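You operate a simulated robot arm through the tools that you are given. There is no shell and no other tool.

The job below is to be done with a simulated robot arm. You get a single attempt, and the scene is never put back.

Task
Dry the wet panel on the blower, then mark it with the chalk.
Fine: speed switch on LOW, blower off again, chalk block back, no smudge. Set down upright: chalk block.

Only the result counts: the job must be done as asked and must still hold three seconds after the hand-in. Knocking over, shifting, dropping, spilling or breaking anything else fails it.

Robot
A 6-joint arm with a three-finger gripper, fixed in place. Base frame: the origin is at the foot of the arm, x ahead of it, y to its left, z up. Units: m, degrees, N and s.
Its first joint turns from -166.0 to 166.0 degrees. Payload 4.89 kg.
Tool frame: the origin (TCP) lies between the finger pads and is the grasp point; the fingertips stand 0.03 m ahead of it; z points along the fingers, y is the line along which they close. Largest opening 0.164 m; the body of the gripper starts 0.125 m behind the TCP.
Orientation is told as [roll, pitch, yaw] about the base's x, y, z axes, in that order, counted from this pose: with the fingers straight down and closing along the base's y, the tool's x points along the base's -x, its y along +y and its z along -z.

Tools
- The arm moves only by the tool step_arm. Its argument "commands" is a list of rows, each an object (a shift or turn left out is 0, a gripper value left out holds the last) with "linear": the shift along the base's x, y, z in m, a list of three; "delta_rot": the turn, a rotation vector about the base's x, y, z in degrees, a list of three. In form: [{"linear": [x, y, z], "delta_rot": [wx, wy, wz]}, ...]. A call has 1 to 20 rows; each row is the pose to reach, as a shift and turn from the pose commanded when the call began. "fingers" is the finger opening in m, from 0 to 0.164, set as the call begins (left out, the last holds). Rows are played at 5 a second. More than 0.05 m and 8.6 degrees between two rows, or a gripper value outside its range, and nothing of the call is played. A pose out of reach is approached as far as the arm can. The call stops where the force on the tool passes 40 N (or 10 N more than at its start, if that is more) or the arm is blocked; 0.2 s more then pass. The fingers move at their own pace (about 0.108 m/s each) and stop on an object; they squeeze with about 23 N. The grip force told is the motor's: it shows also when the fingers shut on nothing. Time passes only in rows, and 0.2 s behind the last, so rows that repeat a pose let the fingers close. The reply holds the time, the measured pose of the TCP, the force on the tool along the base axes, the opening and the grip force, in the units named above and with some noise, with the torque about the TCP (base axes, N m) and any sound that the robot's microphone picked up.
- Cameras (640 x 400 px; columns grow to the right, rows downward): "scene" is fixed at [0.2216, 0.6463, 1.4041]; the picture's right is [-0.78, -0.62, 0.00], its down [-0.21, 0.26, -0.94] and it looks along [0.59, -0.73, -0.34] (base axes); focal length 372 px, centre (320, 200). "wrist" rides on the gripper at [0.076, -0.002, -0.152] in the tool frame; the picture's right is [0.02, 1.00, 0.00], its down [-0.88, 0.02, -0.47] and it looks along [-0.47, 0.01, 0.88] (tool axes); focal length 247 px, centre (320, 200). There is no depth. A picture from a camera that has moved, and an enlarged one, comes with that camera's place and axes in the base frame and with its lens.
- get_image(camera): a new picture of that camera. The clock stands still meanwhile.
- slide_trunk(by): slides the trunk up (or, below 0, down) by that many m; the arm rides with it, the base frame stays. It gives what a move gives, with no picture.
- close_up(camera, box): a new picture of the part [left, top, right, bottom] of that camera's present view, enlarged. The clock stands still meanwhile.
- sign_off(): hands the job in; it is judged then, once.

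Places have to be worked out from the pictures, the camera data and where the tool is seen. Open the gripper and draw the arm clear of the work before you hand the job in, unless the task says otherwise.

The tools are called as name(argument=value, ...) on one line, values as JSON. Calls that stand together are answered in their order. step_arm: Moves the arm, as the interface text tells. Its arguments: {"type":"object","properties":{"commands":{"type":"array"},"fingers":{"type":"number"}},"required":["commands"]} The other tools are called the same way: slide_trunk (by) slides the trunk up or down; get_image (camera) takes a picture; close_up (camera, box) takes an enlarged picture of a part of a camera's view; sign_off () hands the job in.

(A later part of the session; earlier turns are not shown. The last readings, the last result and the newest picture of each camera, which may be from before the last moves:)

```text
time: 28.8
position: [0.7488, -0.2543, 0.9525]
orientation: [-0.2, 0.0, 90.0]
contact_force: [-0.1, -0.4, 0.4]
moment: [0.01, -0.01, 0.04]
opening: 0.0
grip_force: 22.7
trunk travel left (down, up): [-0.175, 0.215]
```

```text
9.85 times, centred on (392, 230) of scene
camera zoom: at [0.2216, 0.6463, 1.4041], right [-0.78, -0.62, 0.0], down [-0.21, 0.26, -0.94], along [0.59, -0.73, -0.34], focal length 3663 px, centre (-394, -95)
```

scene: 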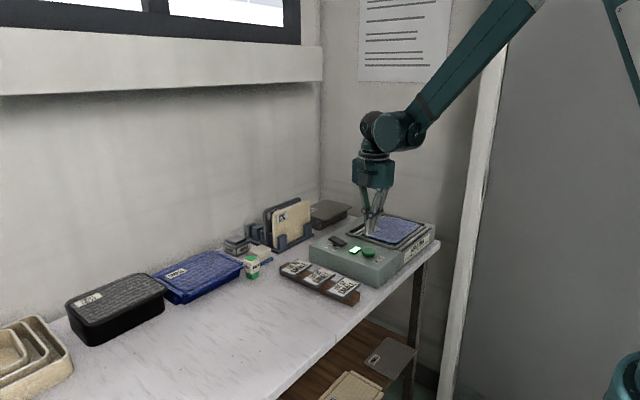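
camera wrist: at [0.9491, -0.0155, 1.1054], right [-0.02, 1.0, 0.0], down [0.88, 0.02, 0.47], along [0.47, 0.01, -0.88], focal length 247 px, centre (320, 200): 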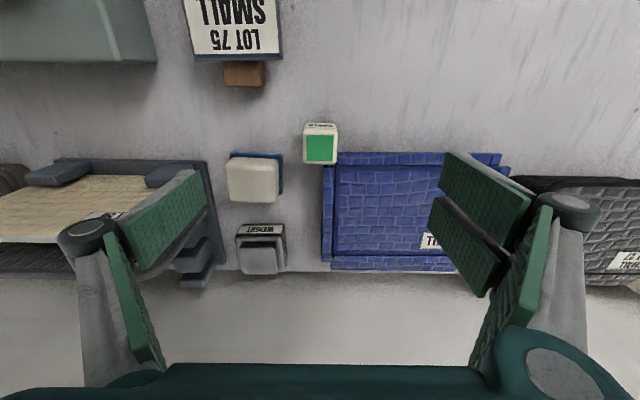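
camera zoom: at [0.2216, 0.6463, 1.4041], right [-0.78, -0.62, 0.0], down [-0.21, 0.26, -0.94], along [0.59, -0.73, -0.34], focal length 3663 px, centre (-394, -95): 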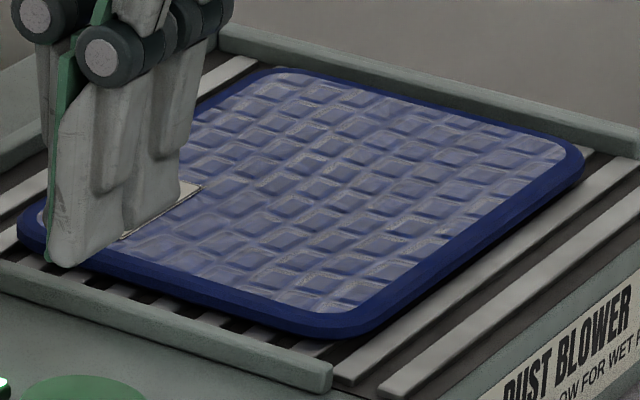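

The look is unchanged, so the panel is dry. I press the button again to switch the blower off.

step_arm(commands=[{"linear": [0, 0, -0.03]}, {"linear": [0, 0, -0.05]}, {"linear": [0, 0, -0.058]}, {"linear": [0, 0, -0.063]}, {"linear": [0, 0, -0.066]}, {"linear": [0, 0, -0.068]}, {"linear": [0, 0, -0.07]}, {"linear": [0, 0, -0.072]}])

close_up(camera="scene", box=[310, 200, 410, 275])

```text
time: 30.6
position: [0.7478, -0.2545, 0.8829]
orientation: [-0.3, 0.2, 90.0]
contact_force: [-1.2, 0.7, 35.3]
moment: [0.02, 0.04, 0.0]
opening: 0.0063
grip_force: 44.9
trunk travel left (down, up): [-0.175, 0.215]
heard: click
stopped in row 8: the force on the tool passed its limit at 43 N (the readings are from after the stop); the commanded pose is now the measured one
```

```text
5.33 times, centred on (360, 238) of scene
camera zoom: at [0.2216, 0.6463, 1.4041], right [-0.78, -0.62, 0.0], down [-0.21, 0.26, -0.94], along [0.59, -0.73, -0.34], focal length 1984 px, centre (107, 0)
```

zoom: 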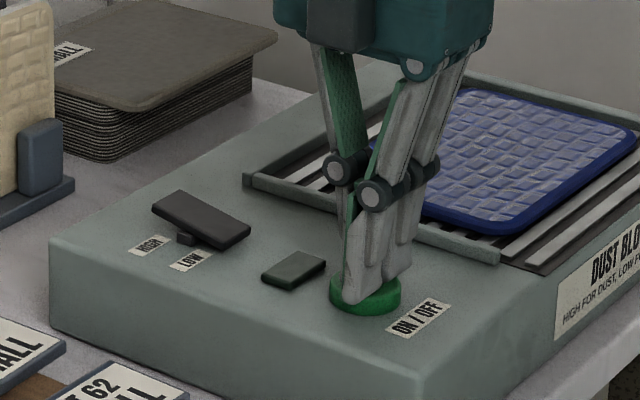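

A second click and the lamp is dark: blower off, rocker on LOW, panel dry. The stack corner leaves little room on the chalk's +y side, so I'll grip with the single thumb on that side: turn the tool to yaw 180° while moving high above the chalk.

step_arm(commands=[{"linear": [0, 0, 0.04]}, {"linear": [0.0, 0.0, 0.08]}, {"linear": [0.0, 0.0, 0.12], "delta_rot": [0, 0, 8]}, {"linear": [0.02, 0.02, 0.13], "delta_rot": [0, 0, 16]}, {"linear": [0.045, 0.04, 0.13], "delta_rot": [0, 0, 24]}, {"linear": [0.07, 0.06, 0.13], "delta_rot": [0, 0, 32]}, {"linear": [0.095, 0.08, 0.13], "delta_rot": [0, 0, 40]}, {"linear": [0.12, 0.1, 0.13], "delta_rot": [0, 0, 48]}, {"linear": [0.145, 0.12, 0.13], "delta_rot": [0, 0, 56]}, {"linear": [0.17, 0.14, 0.13], "delta_rot": [0, 0, 64]}, {"linear": [0.195, 0.16, 0.13], "delta_rot": [0, 0, 72]}, {"linear": [0.22, 0.18, 0.13], "delta_rot": [0, 0, 80]}, {"linear": [0.24, 0.2, 0.13], "delta_rot": [0, 0, 88]}, {"linear": [0.26, 0.22, 0.13], "delta_rot": [0, 0, 90]}, {"linear": [0.2732, 0.2403, 0.13], "delta_rot": [0, 0, 90]}, {"linear": [0.2732, 0.2403, 0.117], "delta_rot": [0, 0, 90]}, {"linear": [0.2732, 0.2403, 0.117], "delta_rot": [0, 0, 90]}], fingers=0.164)

get_image(camera="scene")

get_image(camera="wrist")

```text
time: 34.1
position: [1.0009, 0.0082, 1.0129]
orientation: [1.5, 0.3, 173.3]
contact_force: [-0.3, -0.8, 0.1]
moment: [0.19, -0.1, 0.0]
opening: 0.1639
grip_force: 0.0
out of reach, approached as far as the arm can: row 12, 13, 14, 15, 16, 17
trunk travel left (down, up): [-0.175, 0.215]
```

```text
taken
```

scene: 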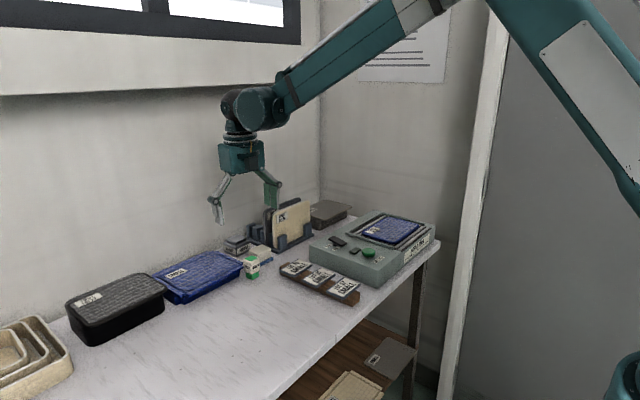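

```text
taken
camera wrist: at [1.0764, 0.0054, 1.1654], right [-0.09, -1.0, 0.03], down [-0.88, 0.09, 0.47], along [-0.47, 0.02, -0.88], focal length 247 px, centre (320, 200)
```

wrist: 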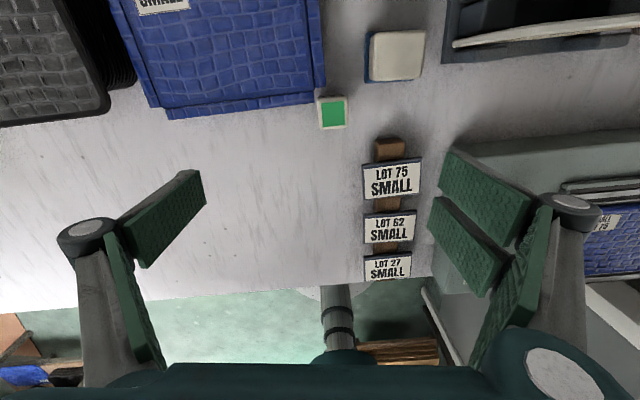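

The wrist joint stops near 173°, so yaw 180° isn't available. From this side I can see the stack's front face well, so I enlarge it to pin down the stack's height and the gap to the chalk.

close_up(camera="wrist", box=[250, 20, 440, 140])

close_up(camera="scene", box=[225, 240, 285, 280])

```text
3.33 times, centred on (345, 80) of wrist
camera zoom: at [1.0764, 0.0054, 1.1654], right [-0.09, -1.0, 0.03], down [-0.88, 0.09, 0.47], along [-0.47, 0.02, -0.88], focal length 823 px, centre (237, 600)
```

zoom: 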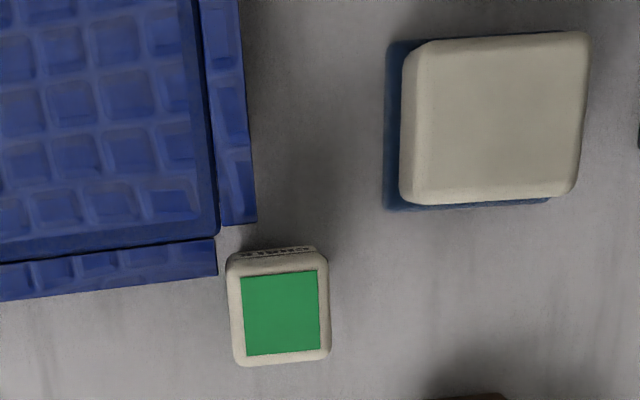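

```text
10.00 times, centred on (255, 260) of scene
camera zoom: at [0.2216, 0.6463, 1.4041], right [-0.78, -0.62, 0.0], down [-0.21, 0.26, -0.94], along [0.59, -0.73, -0.34], focal length 3720 px, centre (970, -400)
```

zoom: 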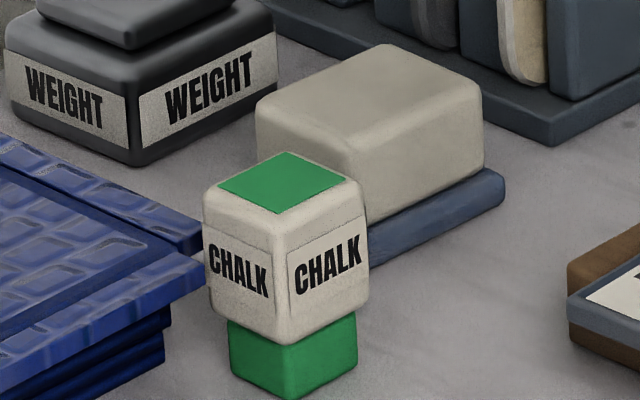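

The stack strip beside the chalk is at z≈0.815–0.82 with its corner at (1.037, 0.008), so a vertical yaw-0 grip with the tips at z≈0.828 clears it and still holds the top ~17 mm of the chalk. I unwind the wrist back toward yaw 0, high above everything.

step_arm(commands=[{"linear": [-0.02, 0, 0.01], "delta_rot": [0, 0, -8]}, {"linear": [-0.04, 0, 0.02], "delta_rot": [0, 0, -16]}, {"linear": [-0.05, 0, 0.02], "delta_rot": [0, 0, -24]}, {"linear": [-0.05, 0, 0.02], "delta_rot": [0, 0, -32]}, {"linear": [-0.05, 0, 0.02], "delta_rot": [0, 0, -40]}, {"linear": [-0.05, 0, 0.02], "delta_rot": [0, 0, -48]}, {"linear": [-0.05, 0, 0.02], "delta_rot": [0, 0, -56]}, {"linear": [-0.05, 0, 0.02], "delta_rot": [0, 0, -64]}, {"linear": [-0.05, 0, 0.02], "delta_rot": [0, 0, -72]}, {"linear": [-0.05, 0, 0.02], "delta_rot": [0, 0, -80]}, {"linear": [-0.05, 0, 0.02], "delta_rot": [0, 0, -88]}, {"linear": [-0.05, 0, 0.02], "delta_rot": [0, 0, -96]}, {"linear": [-0.05, 0, 0.02], "delta_rot": [0, 0, -104]}, {"linear": [-0.05, 0, 0.02], "delta_rot": [0, 0, -112]}, {"linear": [-0.05, 0, 0.02], "delta_rot": [0, 0, -120]}, {"linear": [-0.05, 0, 0.02], "delta_rot": [0, 0, -120]}])

```text
time: 37.5
position: [0.9506, 0.0096, 1.0322]
orientation: [1.5, 0.3, 53.4]
contact_force: [-0.1, 0.1, 0.0]
moment: [-0.01, -0.01, -0.05]
opening: 0.1642
grip_force: 0.1
trunk travel left (down, up): [-0.175, 0.215]
```

Now at yaw 53° with a small 1.5° roll left over; I rotate the rest back, cancelling that roll too.

step_arm(commands=[{"delta_rot": [-0.18, -0.14, -7.63]}, {"delta_rot": [-0.36, -0.28, -15.26]}, {"delta_rot": [-0.54, -0.42, -22.9]}, {"delta_rot": [-0.71, -0.56, -30.5]}, {"delta_rot": [-0.89, -0.7, -38.1]}, {"linear": [0.0, -0.01, 0], "delta_rot": [-1.07, -0.84, -45.8]}, {"linear": [0.0, -0.0238, 0], "delta_rot": [-1.25, -0.98, -53.4]}, {"linear": [0.0, -0.0238, 0], "delta_rot": [-1.25, -0.98, -53.4]}], fingers=0.075)

```text
time: 39.4
position: [0.9514, -0.0151, 1.0326]
orientation: [0.0, 0.0, 0.0]
contact_force: [0.1, -0.6, 0.4]
moment: [0.01, 0.01, 0.01]
opening: 0.0746
grip_force: 0.0
trunk travel left (down, up): [-0.175, 0.215]
```

Orientation is back to zero. I move above the chalk to (1.025, -0.014) with the tips at z≈0.88 and check the alignment.

step_arm(commands=[{"linear": [0.03, 0.0006, 0]}, {"linear": [0.06, 0.0006, 0]}, {"linear": [0.0738, 0.0006, 0]}, {"linear": [0.0738, 0.0006, -0.04]}, {"linear": [0.0738, 0.0006, -0.08]}, {"linear": [0.0738, 0.0006, -0.12]}, {"linear": [0.0738, 0.0006, -0.12]}])

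get_image(camera="wrist")

close_up(camera="scene", box=[215, 215, 295, 275])

```text
time: 41.0
position: [1.0264, -0.0151, 0.9106]
orientation: [0.1, 0.0, 0.0]
contact_force: [-0.1, -0.1, -0.8]
moment: [0.01, 0.05, -0.02]
opening: 0.0749
grip_force: 0.0
trunk travel left (down, up): [-0.175, 0.215]
```

```text
taken
camera wrist: at [0.9499, -0.0165, 1.0639], right [-0.02, 1.0, 0.0], down [0.88, 0.02, 0.47], along [0.47, 0.01, -0.88], focal length 247 px, centre (320, 200)
```

wrist: 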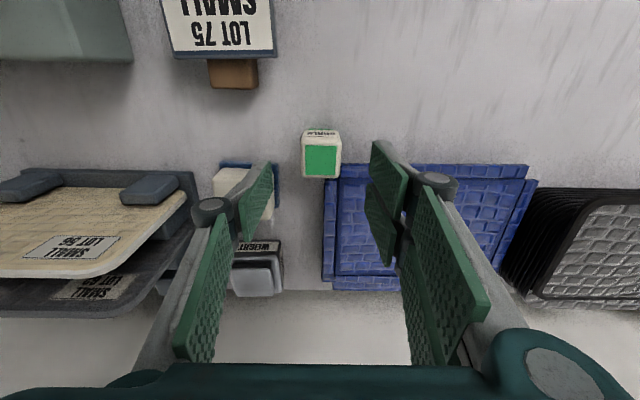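

```text
6.67 times, centred on (255, 245) of scene
camera zoom: at [0.2216, 0.6463, 1.4041], right [-0.78, -0.62, 0.0], down [-0.21, 0.26, -0.94], along [0.59, -0.73, -0.34], focal length 2480 px, centre (753, -100)
```

zoom: 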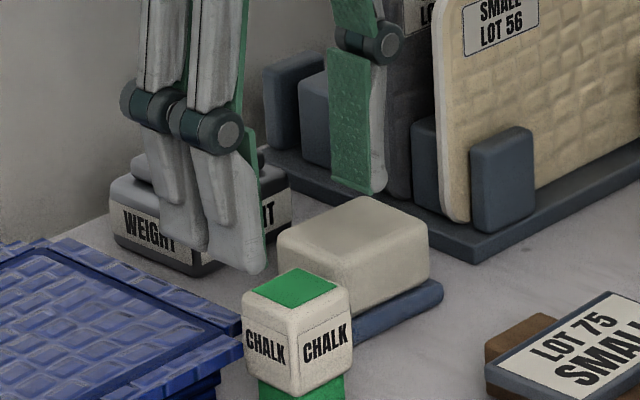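

The chalk sits centred between the fingers. I descend in steps to TCP z≈0.862, watching for contact.

step_arm(commands=[{"linear": [-0.0015, 0.0005, -0.02]}, {"linear": [-0.0015, 0.0005, -0.035]}, {"linear": [-0.0015, 0.0005, -0.043]}, {"linear": [-0.0015, 0.0005, -0.048]}, {"linear": [-0.0015, 0.0005, -0.048]}])

close_up(camera="scene", box=[215, 215, 295, 275])

close_up(camera="wrist", box=[220, 80, 420, 220])

```text
time: 42.1
position: [1.0231, -0.0148, 0.8629]
orientation: [-0.1, 0.0, 0.1]
contact_force: [0.3, -0.5, 1.2]
moment: [0.03, 0.03, 0.03]
opening: 0.0748
grip_force: 0.0
trunk travel left (down, up): [-0.175, 0.215]
```

```text
6.67 times, centred on (255, 245) of scene
camera zoom: at [0.2216, 0.6463, 1.4041], right [-0.78, -0.62, 0.0], down [-0.21, 0.26, -0.94], along [0.59, -0.73, -0.34], focal length 2480 px, centre (753, -100)
```

zoom: 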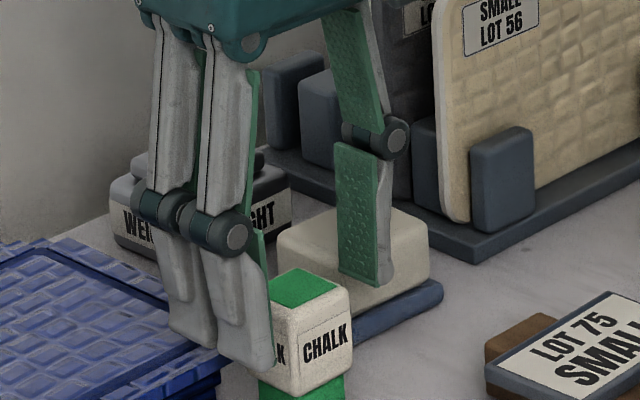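

```text
2.86 times, centred on (320, 150) of wrist
camera zoom: at [0.9474, -0.0152, 1.0165], right [-0.02, 1.0, 0.0], down [0.88, 0.02, 0.47], along [0.47, 0.01, -0.88], focal length 706 px, centre (320, 343)
```

zoom: 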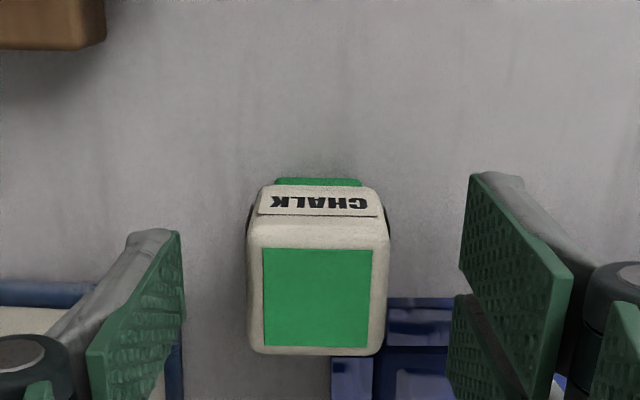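

The tips are already well beside the chalk's upper part; the chalk is ~1.5 mm toward -y of centre. I shift slightly and go down 4 mm more, watching the force for stack contact.

step_arm(commands=[{"linear": [0.0005, -0.0015, 0]}, {"linear": [0.0005, -0.0015, -0.002]}, {"linear": [0.0005, -0.0015, -0.004]}, {"linear": [0.0005, -0.0015, -0.004]}])

```text
time: 43.1
position: [1.0241, -0.0157, 0.8605]
orientation: [0.0, 0.0, 0.0]
contact_force: [-0.7, 0.0, -1.0]
moment: [-0.01, 0.02, 0.01]
opening: 0.075
grip_force: 0.0
trunk travel left (down, up): [-0.175, 0.215]
```

No contact yet. I go down 2 mm more and close the fingers on the chalk.

step_arm(commands=[{"linear": [0, 0, -0.002]}, {"linear": [0, 0, -0.002]}])

step_arm(commands=[{"linear": [0, 0, 0]}, {"linear": [0, 0, 0]}, {"linear": [0, 0, 0]}, {"linear": [0, 0, 0]}, {"linear": [0, 0, 0]}], fingers=0.02)

close_up(camera="scene", box=[215, 215, 295, 275])

close_up(camera="wrist", box=[220, 80, 420, 220])

```text
time: 43.8
position: [1.0237, -0.0162, 0.8586]
orientation: [0.0, 0.0, 0.1]
contact_force: [-0.4, 0.7, 0.4]
moment: [0.02, -0.01, -0.02]
opening: 0.0749
grip_force: 0.0
trunk travel left (down, up): [-0.175, 0.215]
```

```text
time: 45.0
position: [1.0236, -0.0157, 0.858]
orientation: [-0.1, -0.1, -0.1]
contact_force: [0.7, 0.2, -0.2]
moment: [0.0, 0.01, -0.01]
opening: 0.0373
grip_force: 22.7
trunk travel left (down, up): [-0.175, 0.215]
```

```text
6.67 times, centred on (255, 245) of scene
camera zoom: at [0.2216, 0.6463, 1.4041], right [-0.78, -0.62, 0.0], down [-0.21, 0.26, -0.94], along [0.59, -0.73, -0.34], focal length 2480 px, centre (753, -100)
```

zoom: 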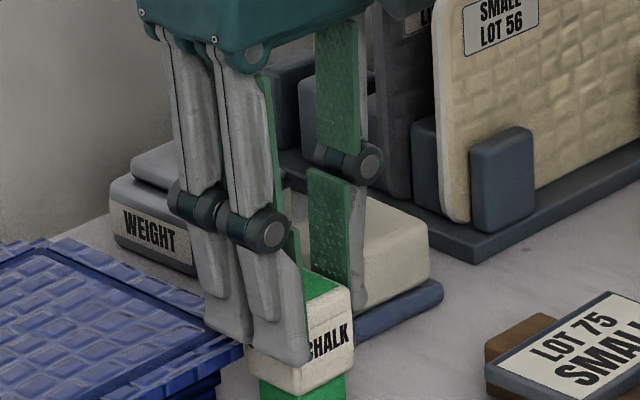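

```text
2.86 times, centred on (320, 150) of wrist
camera zoom: at [0.9477, -0.0166, 1.0108], right [-0.02, 1.0, 0.0], down [0.88, 0.02, 0.47], along [0.47, 0.01, -0.88], focal length 706 px, centre (320, 343)
```

zoom: 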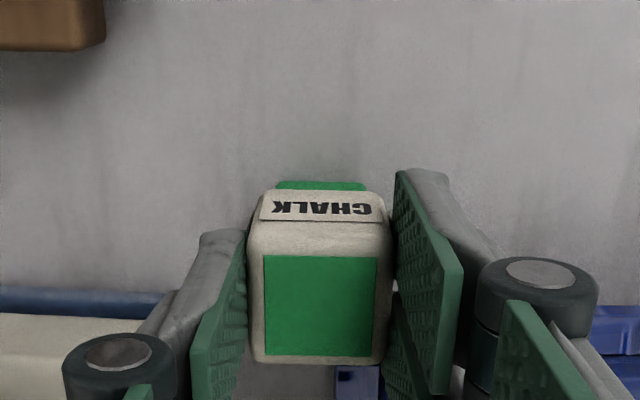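

The chalk is held (opening 0.0373, 23 N) with no side load. I lift it gently and check that it follows and the stack stayed put.

step_arm(commands=[{"linear": [0, 0, 0.005]}, {"linear": [0, 0, 0.015]}, {"linear": [0, 0, 0.035]}, {"linear": [0, 0, 0.06]}, {"linear": [0, 0, 0.09]}, {"linear": [0, 0, 0.12]}, {"linear": [0, 0, 0.12]}])

close_up(camera="scene", box=[195, 185, 295, 285])

get_image(camera="wrist")

```text
time: 46.5
position: [1.0254, -0.0151, 0.9791]
orientation: [0.0, 0.0, 0.1]
contact_force: [0.5, 0.2, 0.6]
moment: [0.03, -0.05, 0.0]
opening: 0.02
grip_force: 0.0
trunk travel left (down, up): [-0.175, 0.215]
```

```text
4.00 times, centred on (245, 235) of scene
camera zoom: at [0.2216, 0.6463, 1.4041], right [-0.78, -0.62, 0.0], down [-0.21, 0.26, -0.94], along [0.59, -0.73, -0.34], focal length 1488 px, centre (620, 60)
```

zoom: 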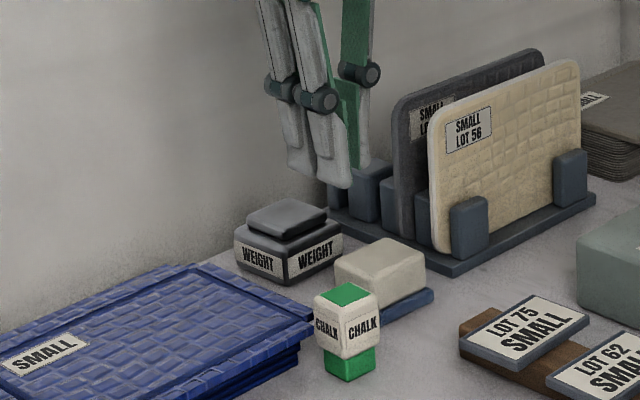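

```text
taken
camera wrist: at [0.948, -0.0163, 1.1319], right [-0.02, 1.0, 0.0], down [0.88, 0.02, 0.47], along [0.47, 0.01, -0.88], focal length 247 px, centre (320, 200)
```

wrist: 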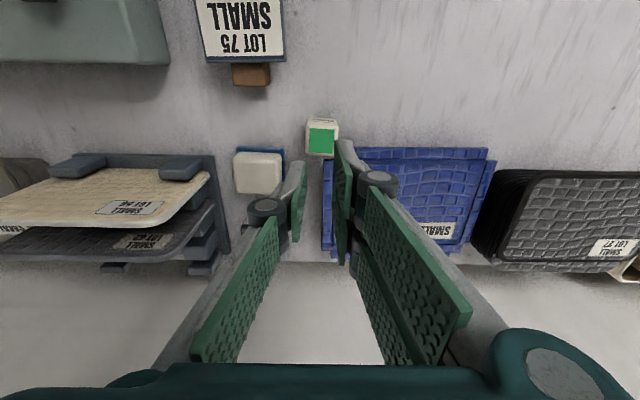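

The chalk slipped out of the shallow grip but stands upright in place. I check exactly where it stands now.

step_arm(commands=[{"linear": [0, 0, 0]}, {"linear": [0, 0, 0]}, {"linear": [0, 0, 0]}, {"linear": [0, 0, 0]}], fingers=0.12)

close_up(camera="wrist", box=[270, 100, 390, 180])

close_up(camera="scene", box=[225, 240, 285, 280])

```text
time: 47.5
position: [1.0237, -0.0156, 0.9791]
orientation: [-0.1, 0.0, 0.0]
contact_force: [-0.9, -0.1, -0.6]
moment: [-0.01, 0.04, 0.0]
opening: 0.12
grip_force: 0.1
trunk travel left (down, up): [-0.175, 0.215]
```

```text
5.00 times, centred on (330, 140) of wrist
camera zoom: at [0.9481, -0.0163, 1.1315], right [-0.02, 1.0, 0.0], down [0.88, 0.02, 0.47], along [0.47, 0.01, -0.88], focal length 1235 px, centre (270, 500)
```

zoom: 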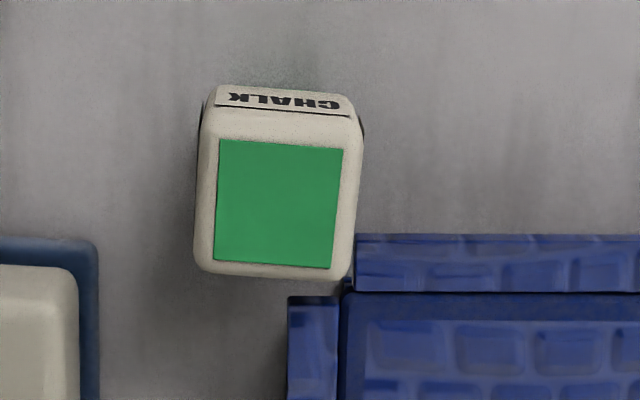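

```text
10.00 times, centred on (255, 260) of scene
camera zoom: at [0.2216, 0.6463, 1.4041], right [-0.78, -0.62, 0.0], down [-0.21, 0.26, -0.94], along [0.59, -0.73, -0.34], focal length 3720 px, centre (970, -400)
```

zoom: 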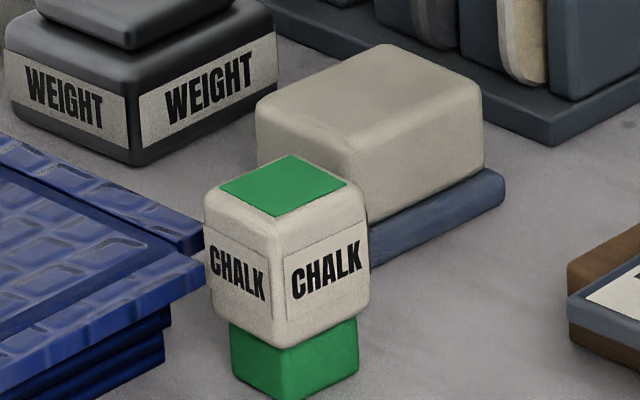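

The chalk stands at ≈(1.023, -0.013), turned about -4.6°, still upright and untouched otherwise. A deep grip is needed: turning the tool to yaw ≈171° (within the joint limit) lines up with the chalk's new angle and puts the single thumb on the stack side. I back off and start turning.

step_arm(commands=[{"linear": [-0.02, 0, 0.02], "delta_rot": [0, 0, 8.5]}, {"linear": [-0.04, 0, 0.04], "delta_rot": [0, 0, 17]}, {"linear": [-0.06, 0, 0.05], "delta_rot": [0, 0, 25.5]}, {"linear": [-0.07, 0, 0.05], "delta_rot": [0, 0, 34]}, {"linear": [-0.07, 0, 0.05], "delta_rot": [0, 0, 42.5]}, {"linear": [-0.07, 0, 0.05], "delta_rot": [0, 0, 51]}, {"linear": [-0.07, 0, 0.05], "delta_rot": [0, 0, 59.5]}, {"linear": [-0.07, 0, 0.05], "delta_rot": [0, 0, 68]}, {"linear": [-0.07, 0, 0.05], "delta_rot": [0, 0, 76.5]}, {"linear": [-0.07, 0, 0.05], "delta_rot": [0, 0, 85]}, {"linear": [-0.07, 0, 0.05], "delta_rot": [0, 0, 93.5]}, {"linear": [-0.07, 0, 0.05], "delta_rot": [0, 0, 102]}, {"linear": [-0.07, 0, 0.05], "delta_rot": [0, 0, 110.5]}, {"linear": [-0.07, 0, 0.05], "delta_rot": [0, 0, 119]}, {"linear": [-0.07, 0, 0.05], "delta_rot": [0, 0, 127.5]}, {"linear": [-0.07, 0, 0.05], "delta_rot": [0, 0, 136]}, {"linear": [-0.07, 0, 0.05], "delta_rot": [0, 0, 140]}, {"linear": [-0.07, 0, 0.05], "delta_rot": [0, 0, 140]}], fingers=0.12)

```text
time: 51.4
position: [0.9542, -0.0148, 1.0279]
orientation: [0.0, 0.0, 140.0]
contact_force: [0.0, -0.2, 0.2]
moment: [0.04, -0.03, -0.05]
opening: 0.1202
grip_force: 0.1
trunk travel left (down, up): [-0.175, 0.215]
```

I continue to yaw 171° and come above the chalk at (1.017, -0.012) to check alignment from overhead.

step_arm(commands=[{"delta_rot": [0, 0, 8]}, {"delta_rot": [0, 0, 16]}, {"delta_rot": [0, 0, 24]}, {"delta_rot": [0, 0, 31]}, {"linear": [0.03, 0.003, 0], "delta_rot": [0, 0, 31]}, {"linear": [0.063, 0.0035, 0], "delta_rot": [0, 0, 31]}, {"linear": [0.063, 0.0035, -0.04], "delta_rot": [0, 0, 31]}, {"linear": [0.063, 0.0035, -0.08], "delta_rot": [0, 0, 31]}, {"linear": [0.063, 0.0035, -0.08], "delta_rot": [0, 0, 31]}], fingers=0.058)

get_image(camera="wrist")

close_up(camera="scene", box=[195, 185, 295, 285])

```text
time: 53.4
position: [1.0169, -0.0121, 0.9485]
orientation: [0.1, 0.0, 171.1]
contact_force: [0.0, 0.0, -0.9]
moment: [-0.05, 0.1, 0.01]
opening: 0.058
grip_force: 0.1
trunk travel left (down, up): [-0.175, 0.215]
```

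```text
taken
camera wrist: at [1.0921, -0.0223, 1.1002], right [-0.13, -0.99, 0.0], down [-0.87, 0.12, 0.47], along [-0.47, 0.06, -0.88], focal length 247 px, centre (320, 200)
```

wrist: 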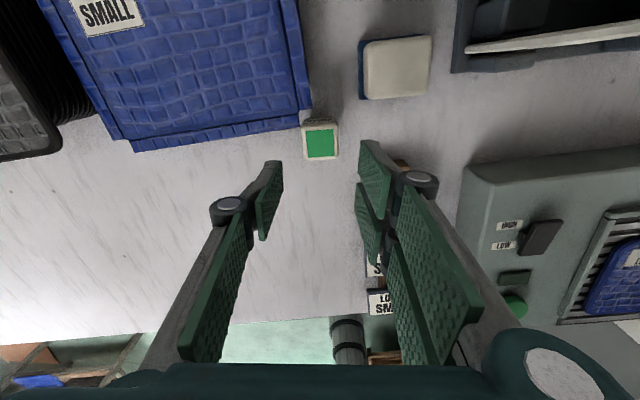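

```text
4.00 times, centred on (245, 235) of scene
camera zoom: at [0.2216, 0.6463, 1.4041], right [-0.78, -0.62, 0.0], down [-0.21, 0.26, -0.94], along [0.59, -0.73, -0.34], focal length 1488 px, centre (620, 60)
```

zoom: 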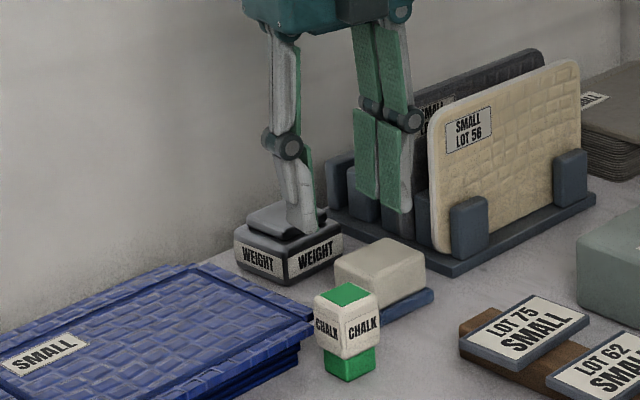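

Alignment is good: chalk centred between thumb and prongs, thumb in front of the stack's corner. I descend to TCP z≈0.86 and check clearances.

step_arm(commands=[{"linear": [0, -0.0005, -0.04]}, {"linear": [0, -0.0005, -0.07]}, {"linear": [0, -0.0005, -0.085]}, {"linear": [0, -0.0005, -0.085]}])

close_up(camera="wrist", box=[220, 40, 440, 200])

close_up(camera="scene", box=[215, 225, 295, 285])

```text
time: 54.4
position: [1.0167, -0.0116, 0.8623]
orientation: [0.0, 0.0, 171.0]
contact_force: [0.1, -0.6, 0.1]
moment: [0.01, 0.03, -0.01]
opening: 0.0577
grip_force: 0.0
trunk travel left (down, up): [-0.175, 0.215]
```

```text
2.50 times, centred on (330, 120) of wrist
camera zoom: at [1.0925, -0.0226, 1.0148], right [-0.13, -0.99, 0.0], down [-0.87, 0.12, 0.47], along [-0.47, 0.06, -0.88], focal length 617 px, centre (295, 400)
```

zoom: 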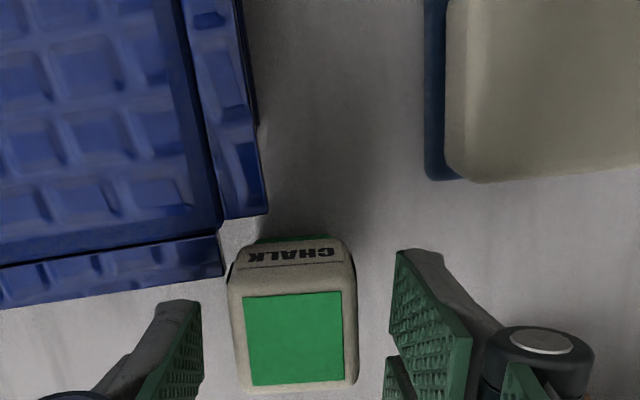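

```text
6.67 times, centred on (255, 255) of scene
camera zoom: at [0.2216, 0.6463, 1.4041], right [-0.78, -0.62, 0.0], down [-0.21, 0.26, -0.94], along [0.59, -0.73, -0.34], focal length 2480 px, centre (753, -167)
```

zoom: 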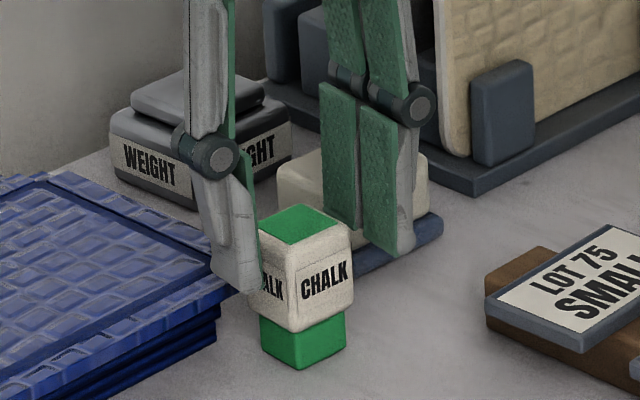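

The thumb clears the stack's front edge by only ~2 mm, so I shift 2 mm toward -x, narrow the opening a bit, and descend to grip depth in small steps.

step_arm(commands=[{"linear": [-0.0022, 0.0, 0.0]}, {"linear": [-0.0022, 0.0, 0.0]}, {"linear": [-0.0022, 0.0, -0.008]}, {"linear": [-0.0022, 0.0, -0.016]}, {"linear": [-0.0022, 0.0, -0.016]}], fingers=0.052)

close_up(camera="wrist", box=[220, 40, 440, 200])

close_up(camera="scene", box=[225, 235, 285, 280])

```text
time: 55.5
position: [1.0152, -0.0125, 0.847]
orientation: [0.1, 0.0, 170.9]
contact_force: [0.8, 0.4, 0.2]
moment: [-0.01, 0.01, 0.01]
opening: 0.0517
grip_force: 0.0
trunk travel left (down, up): [-0.175, 0.215]
```

```text
2.50 times, centred on (330, 120) of wrist
camera zoom: at [1.0906, -0.0222, 0.9995], right [-0.13, -0.99, 0.0], down [-0.87, 0.12, 0.47], along [-0.47, 0.06, -0.88], focal length 617 px, centre (295, 400)
```

zoom: 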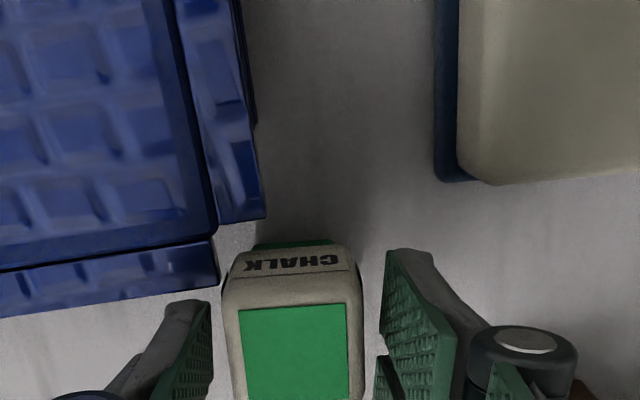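

```text
8.89 times, centred on (255, 258) of scene
camera zoom: at [0.2216, 0.6463, 1.4041], right [-0.78, -0.62, 0.0], down [-0.21, 0.26, -0.94], along [0.59, -0.73, -0.34], focal length 3307 px, centre (898, -311)
```

zoom: 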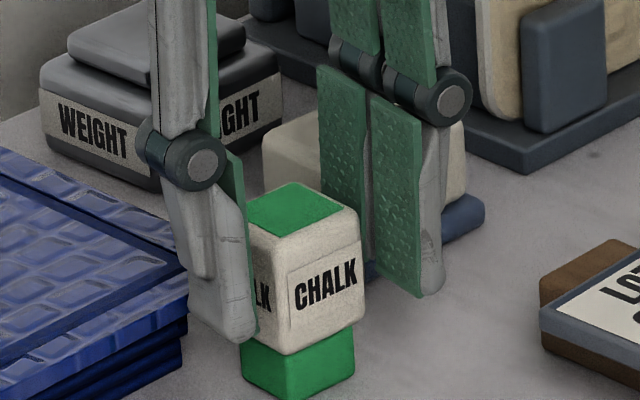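

Clearances look fine (thumb ~3.5 mm from the stack edge). I lower the last 17 mm and close on the chalk.

step_arm(commands=[{"linear": [0, 0, -0.006]}, {"linear": [0, 0, -0.012]}, {"linear": [0, 0, -0.017]}, {"linear": [0, 0, -0.017]}])

close_up(camera="wrist", box=[220, 40, 440, 200])

```text
time: 56.5
position: [1.014, -0.0131, 0.8302]
orientation: [0.0, -0.1, 171.0]
contact_force: [-1.2, 0.8, -0.8]
moment: [0.01, 0.02, 0.0]
opening: 0.0521
grip_force: 0.1
trunk travel left (down, up): [-0.175, 0.215]
```

```text
2.50 times, centred on (330, 120) of wrist
camera zoom: at [1.0904, -0.0223, 0.9822], right [-0.13, -0.99, 0.0], down [-0.87, 0.12, 0.47], along [-0.47, 0.06, -0.88], focal length 617 px, centre (295, 400)
```

zoom: 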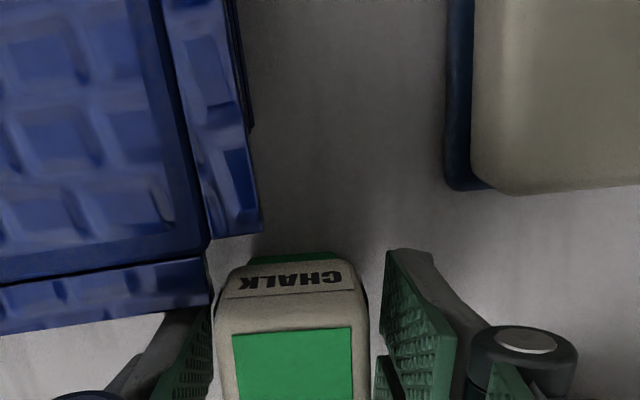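

The tips are at depth with no contact. I close the fingers on the chalk.

step_arm(commands=[{"linear": [0, 0, 0]}, {"linear": [0, 0, 0]}, {"linear": [0, 0, 0]}, {"linear": [0, 0, 0]}], fingers=0.01)

close_up(camera="wrist", box=[220, 40, 440, 200])

close_up(camera="scene", box=[225, 235, 285, 280])

```text
time: 57.5
position: [1.0149, -0.0125, 0.8291]
orientation: [0.0, -0.1, 171.0]
contact_force: [-0.6, 1.3, 0.0]
moment: [-0.01, 0.02, 0.0]
opening: 0.0373
grip_force: 23.3
trunk travel left (down, up): [-0.175, 0.215]
```

```text
2.50 times, centred on (330, 120) of wrist
camera zoom: at [1.0905, -0.0223, 0.9823], right [-0.13, -0.99, 0.0], down [-0.87, 0.12, 0.47], along [-0.47, 0.06, -0.88], focal length 617 px, centre (295, 400)
```

zoom: 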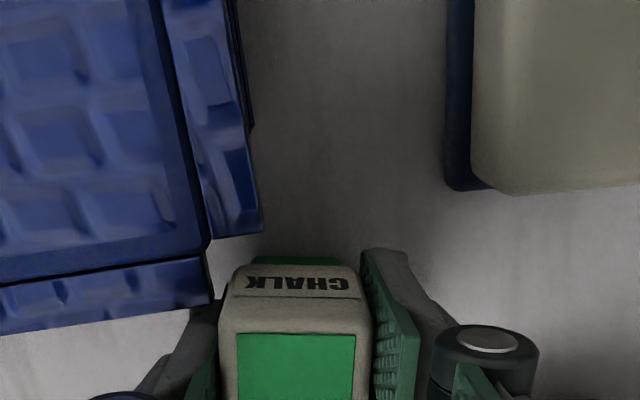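

```text
8.89 times, centred on (255, 258) of scene
camera zoom: at [0.2216, 0.6463, 1.4041], right [-0.78, -0.62, 0.0], down [-0.21, 0.26, -0.94], along [0.59, -0.73, -0.34], focal length 3307 px, centre (898, -311)
```

zoom: 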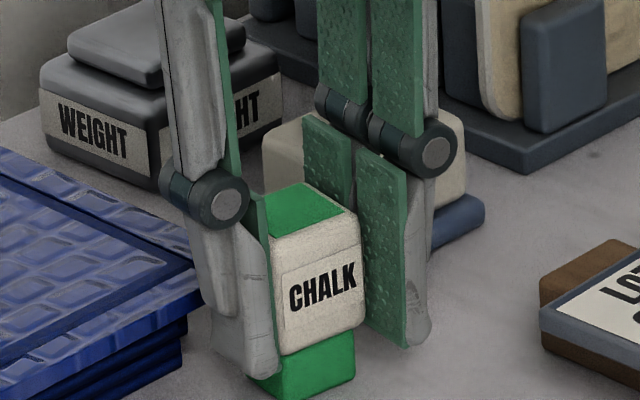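

Gripped at full depth. I lift slowly by 3 cm and check grip readings.

step_arm(commands=[{"linear": [0, 0, 0.004]}, {"linear": [0, 0, 0.01]}, {"linear": [0, 0, 0.02]}, {"linear": [0, 0, 0.03]}, {"linear": [0, 0, 0.03]}])

close_up(camera="scene", box=[225, 225, 295, 280])

```text
time: 58.8
position: [1.0131, -0.0125, 0.8598]
orientation: [0.0, 0.0, 171.0]
contact_force: [-1.0, -0.4, 0.4]
moment: [0.01, -0.04, 0.0]
opening: 0.0373
grip_force: 22.1
trunk travel left (down, up): [-0.175, 0.215]
```

```text
7.27 times, centred on (260, 252) of scene
camera zoom: at [0.2216, 0.6463, 1.4041], right [-0.78, -0.62, 0.0], down [-0.21, 0.26, -0.94], along [0.59, -0.73, -0.34], focal length 2705 px, centre (756, -182)
```

zoom: 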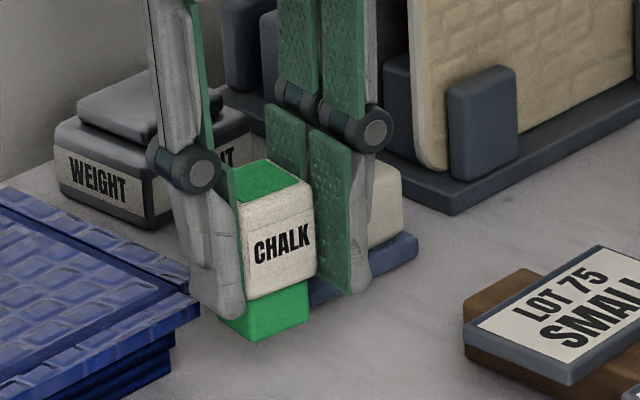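

The chalk follows firmly. I raise it and carry it over the free table area toward the panel's centre, turning the tool by -36° so the wrist stays within its limit.

step_arm(commands=[{"linear": [0, 0, 0.04]}, {"linear": [0, 0, 0.08]}, {"linear": [-0.01, 0, 0.12]}, {"linear": [-0.05, 0, 0.12], "delta_rot": [0, 0, -4]}, {"linear": [-0.09, 0, 0.12], "delta_rot": [0, 0, -8]}, {"linear": [-0.13, -0.01, 0.12], "delta_rot": [0, 0, -12]}, {"linear": [-0.165, -0.03, 0.12], "delta_rot": [0, 0, -16]}, {"linear": [-0.18, -0.07, 0.12], "delta_rot": [0, 0, -20]}, {"linear": [-0.19, -0.11, 0.12], "delta_rot": [0, 0, -24]}, {"linear": [-0.195, -0.155, 0.12], "delta_rot": [0, 0, -28]}, {"linear": [-0.2, -0.2, 0.12], "delta_rot": [0, 0, -32]}, {"linear": [-0.205, -0.245, 0.12], "delta_rot": [0, 0, -36]}, {"linear": [-0.215, -0.29, 0.12], "delta_rot": [0, 0, -36]}, {"linear": [-0.22, -0.33, 0.12], "delta_rot": [0, 0, -36]}, {"linear": [-0.23, -0.37, 0.12], "delta_rot": [0, 0, -36]}, {"linear": [-0.235, -0.41, 0.12], "delta_rot": [0, 0, -36]}, {"linear": [-0.24, -0.448, 0.12], "delta_rot": [0, 0, -36]}, {"linear": [-0.24, -0.448, 0.12], "delta_rot": [0, 0, -36]}])

get_image(camera="scene")

get_image(camera="wrist")

```text
time: 62.5
position: [0.7749, -0.4617, 0.9785]
orientation: [0.0, 0.0, 134.9]
contact_force: [0.1, 0.3, -0.5]
moment: [0.02, 0.03, 0.01]
opening: 0.0372
grip_force: 23.5
trunk travel left (down, up): [-0.175, 0.215]
```

```text
taken
```

scene: 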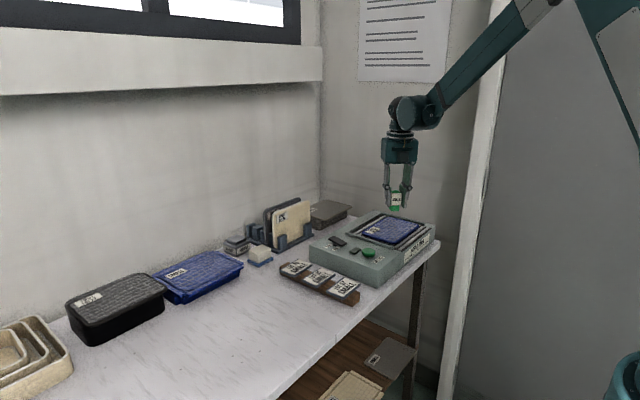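

```text
taken
camera wrist: at [0.8296, -0.5136, 1.1321], right [-0.69, -0.72, 0.0], down [-0.64, 0.61, 0.47], along [-0.34, 0.33, -0.88], focal length 247 px, centre (320, 200)
```

wrist: 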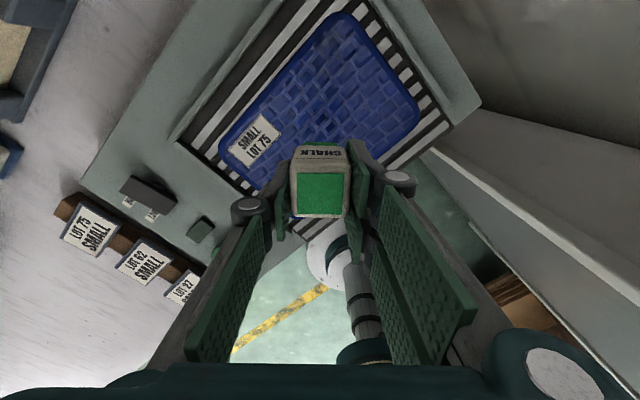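

The chalk hangs over the panel's middle; its bottom is at about z=0.931. I come down to ~1.5 cm above the panel and look.

step_arm(commands=[{"linear": [0, 0, -0.03]}, {"linear": [0, 0, -0.05]}, {"linear": [0, 0, -0.062]}, {"linear": [0, 0, -0.062]}])

close_up(camera="scene", box=[350, 180, 440, 250])

get_image(camera="wrist")

```text
time: 63.5
position: [0.776, -0.4599, 0.9183]
orientation: [0.0, 0.0, 135.0]
contact_force: [-0.4, -0.3, -1.2]
moment: [0.03, 0.05, 0.02]
opening: 0.0371
grip_force: 22.8
trunk travel left (down, up): [-0.175, 0.215]
```

```text
5.71 times, centred on (395, 215) of scene
camera zoom: at [0.2216, 0.6463, 1.4041], right [-0.78, -0.62, 0.0], down [-0.21, 0.26, -0.94], along [0.59, -0.73, -0.34], focal length 2126 px, centre (-109, 114)
```

zoom: 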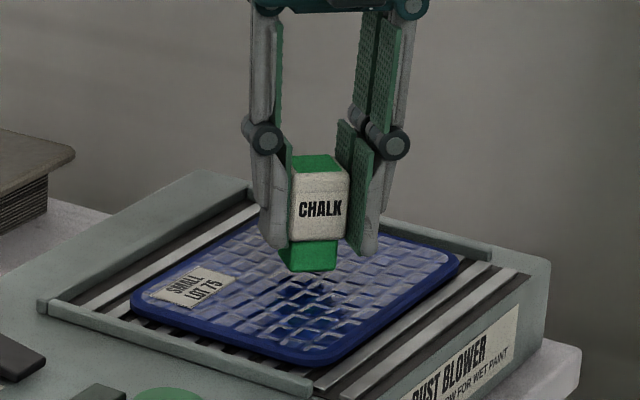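

```text
taken
camera wrist: at [0.83, -0.5129, 1.0697], right [-0.69, -0.72, 0.0], down [-0.64, 0.61, 0.47], along [-0.34, 0.33, -0.88], focal length 247 px, centre (320, 200)
```

wrist: 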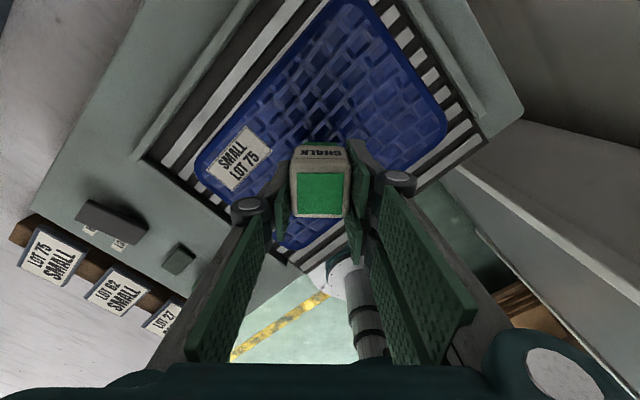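

About 1.5–2 cm remain. I lower 1 cm, then proceed in millimetre steps.

step_arm(commands=[{"linear": [0, 0, -0.004]}, {"linear": [0, 0, -0.008]}, {"linear": [0, 0, -0.01]}, {"linear": [0, 0, -0.01]}])

close_up(camera="scene", box=[370, 205, 420, 245])

```text
time: 64.5
position: [0.7739, -0.4605, 0.9085]
orientation: [0.0, 0.0, 135.0]
contact_force: [0.2, -0.1, -0.2]
moment: [-0.02, 0.03, 0.01]
opening: 0.0372
grip_force: 22.9
trunk travel left (down, up): [-0.175, 0.215]
```

```text
10.00 times, centred on (395, 225) of scene
camera zoom: at [0.2216, 0.6463, 1.4041], right [-0.78, -0.62, 0.0], down [-0.21, 0.26, -0.94], along [0.59, -0.73, -0.34], focal length 3720 px, centre (-430, -50)
```

zoom: 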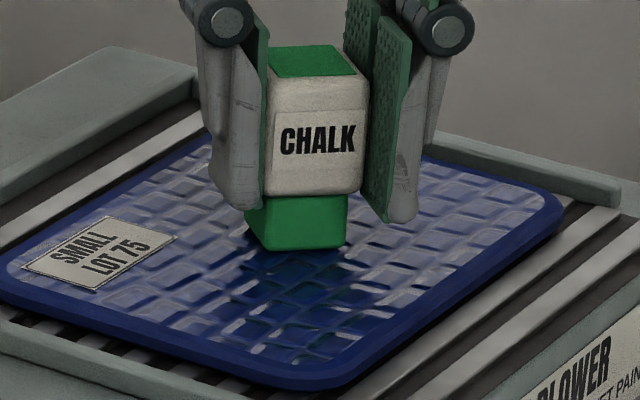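

Nearly there, no contact force yet. I continue with small steps, reading the force.

step_arm(commands=[{"linear": [0, 0, -0.002]}, {"linear": [0, 0, -0.004]}, {"linear": [0, 0, -0.004]}])

```text
time: 65.3
position: [0.7739, -0.4603, 0.9047]
orientation: [0.1, 0.1, 135.0]
contact_force: [1.7, 0.2, 21.8]
moment: [-0.02, -0.06, 0.03]
opening: 0.0371
grip_force: 23.4
trunk travel left (down, up): [-0.175, 0.215]
```

Firm contact (22 N upward): the chalk is pressed on the panel. I lift off straight up and look for the mark.

step_arm(commands=[{"linear": [0, 0, 0.004]}, {"linear": [0, 0, 0.02]}, {"linear": [0, 0, 0.05]}, {"linear": [0, 0, 0.08]}, {"linear": [0, 0, 0.08]}])

close_up(camera="scene", box=[350, 180, 440, 250])

get_image(camera="wrist")

```text
time: 66.5
position: [0.7739, -0.4605, 0.9854]
orientation: [0.0, -0.1, 134.9]
contact_force: [-0.7, 0.4, 0.3]
moment: [-0.02, -0.04, -0.01]
opening: 0.0368
grip_force: 22.9
trunk travel left (down, up): [-0.175, 0.215]
```

```text
5.71 times, centred on (395, 215) of scene
camera zoom: at [0.2216, 0.6463, 1.4041], right [-0.78, -0.62, 0.0], down [-0.21, 0.26, -0.94], along [0.59, -0.73, -0.34], focal length 2126 px, centre (-109, 114)
```

zoom: 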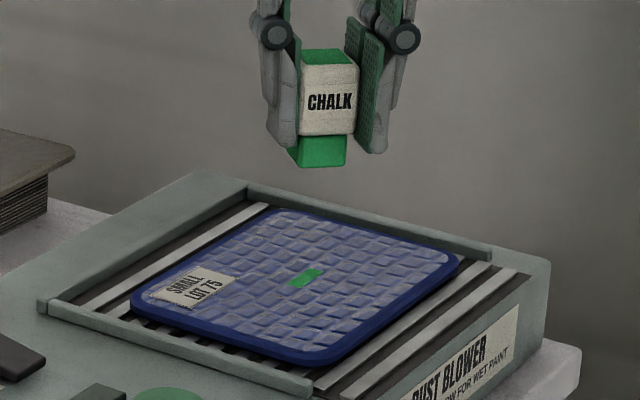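

```text
taken
camera wrist: at [0.8287, -0.5127, 1.1368], right [-0.69, -0.72, 0.0], down [-0.64, 0.61, 0.47], along [-0.34, 0.33, -0.88], focal length 247 px, centre (320, 200)
```

wrist: 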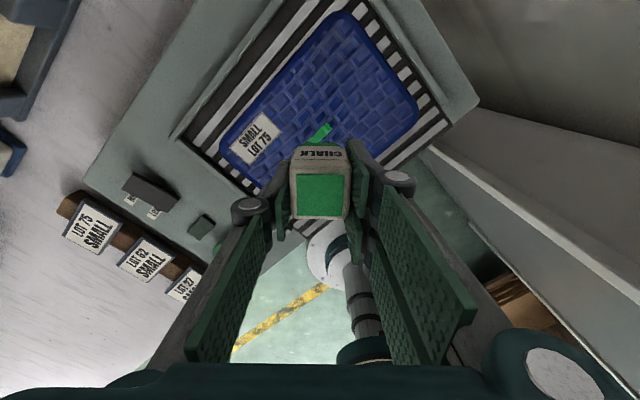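

A clean, crisp green mark is on the panel and the panel hasn't moved. I carry the chalk back along the reversed path to just above its place.

step_arm(commands=[{"linear": [0.005, 0.038, 0]}, {"linear": [0.01, 0.078, 0]}, {"linear": [0.02, 0.118, 0]}, {"linear": [0.025, 0.158, 0]}, {"linear": [0.035, 0.203, 0]}, {"linear": [0.04, 0.248, 0], "delta_rot": [0, 0, 4]}, {"linear": [0.045, 0.293, 0], "delta_rot": [0, 0, 8]}, {"linear": [0.05, 0.338, 0], "delta_rot": [0, 0, 12]}, {"linear": [0.06, 0.378, 0], "delta_rot": [0, 0, 16]}, {"linear": [0.075, 0.418, 0], "delta_rot": [0, 0, 20]}, {"linear": [0.11, 0.438, 0], "delta_rot": [0, 0, 24]}, {"linear": [0.15, 0.448, 0], "delta_rot": [0, 0, 28]}, {"linear": [0.19, 0.448, 0], "delta_rot": [0, 0, 32]}, {"linear": [0.23, 0.448, 0], "delta_rot": [0, 0, 36]}, {"linear": [0.2405, 0.448, -0.02], "delta_rot": [0, 0, 36]}, {"linear": [0.2405, 0.448, -0.06], "delta_rot": [0, 0, 36]}, {"linear": [0.2405, 0.448, -0.1], "delta_rot": [0, 0, 36]}, {"linear": [0.2405, 0.448, -0.1], "delta_rot": [0, 0, 36]}])

close_up(camera="wrist", box=[220, 40, 440, 200])

close_up(camera="scene", box=[215, 215, 295, 275])

```text
time: 70.3
position: [1.0144, -0.0127, 0.8854]
orientation: [0.0, 0.0, 171.0]
contact_force: [0.2, -0.4, -0.8]
moment: [0.02, 0.02, 0.02]
opening: 0.0369
grip_force: 22.8
trunk travel left (down, up): [-0.175, 0.215]
```

```text
2.50 times, centred on (330, 120) of wrist
camera zoom: at [1.0902, -0.023, 1.0364], right [-0.13, -0.99, 0.0], down [-0.87, 0.12, 0.47], along [-0.47, 0.06, -0.88], focal length 617 px, centre (295, 400)
```

zoom: 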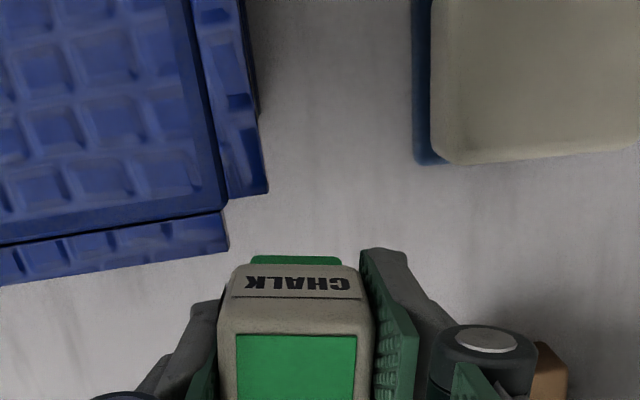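

```text
6.67 times, centred on (255, 245) of scene
camera zoom: at [0.2216, 0.6463, 1.4041], right [-0.78, -0.62, 0.0], down [-0.21, 0.26, -0.94], along [0.59, -0.73, -0.34], focal length 2480 px, centre (753, -100)
```

zoom: 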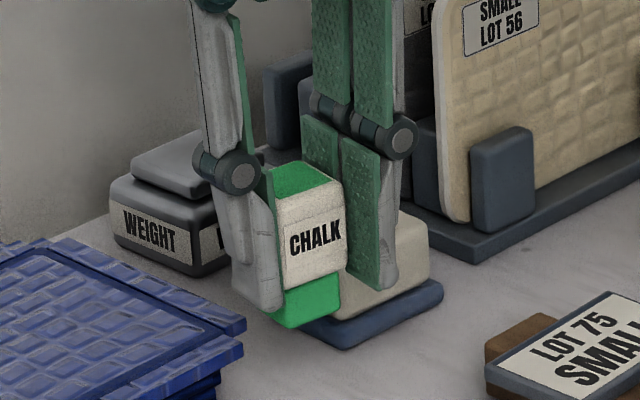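

The chalk sits in the grip exactly as before. I lower it to about 6 mm above the table along the same line as the lift.

step_arm(commands=[{"linear": [0, 0, -0.015]}, {"linear": [0, 0, -0.03]}, {"linear": [0, 0, -0.04]}, {"linear": [0, 0, -0.048]}, {"linear": [0, 0, -0.048]}])

close_up(camera="scene", box=[225, 235, 285, 280])

```text
time: 71.5
position: [1.0159, -0.013, 0.8356]
orientation: [0.0, 0.0, 171.0]
contact_force: [0.0, -1.4, -0.3]
moment: [0.02, 0.0, -0.03]
opening: 0.037
grip_force: 23.0
trunk travel left (down, up): [-0.175, 0.215]
```

```text
8.89 times, centred on (255, 258) of scene
camera zoom: at [0.2216, 0.6463, 1.4041], right [-0.78, -0.62, 0.0], down [-0.21, 0.26, -0.94], along [0.59, -0.73, -0.34], focal length 3307 px, centre (898, -311)
```

zoom: 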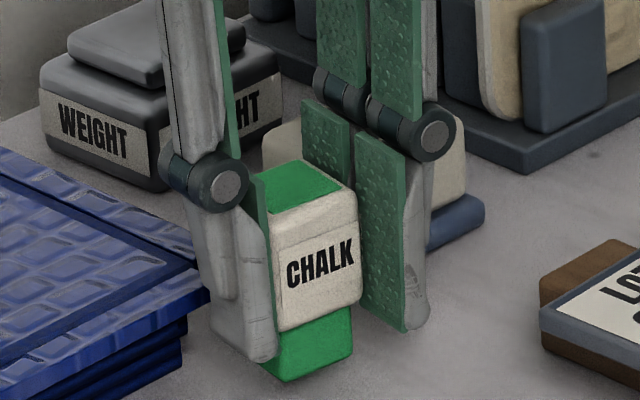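

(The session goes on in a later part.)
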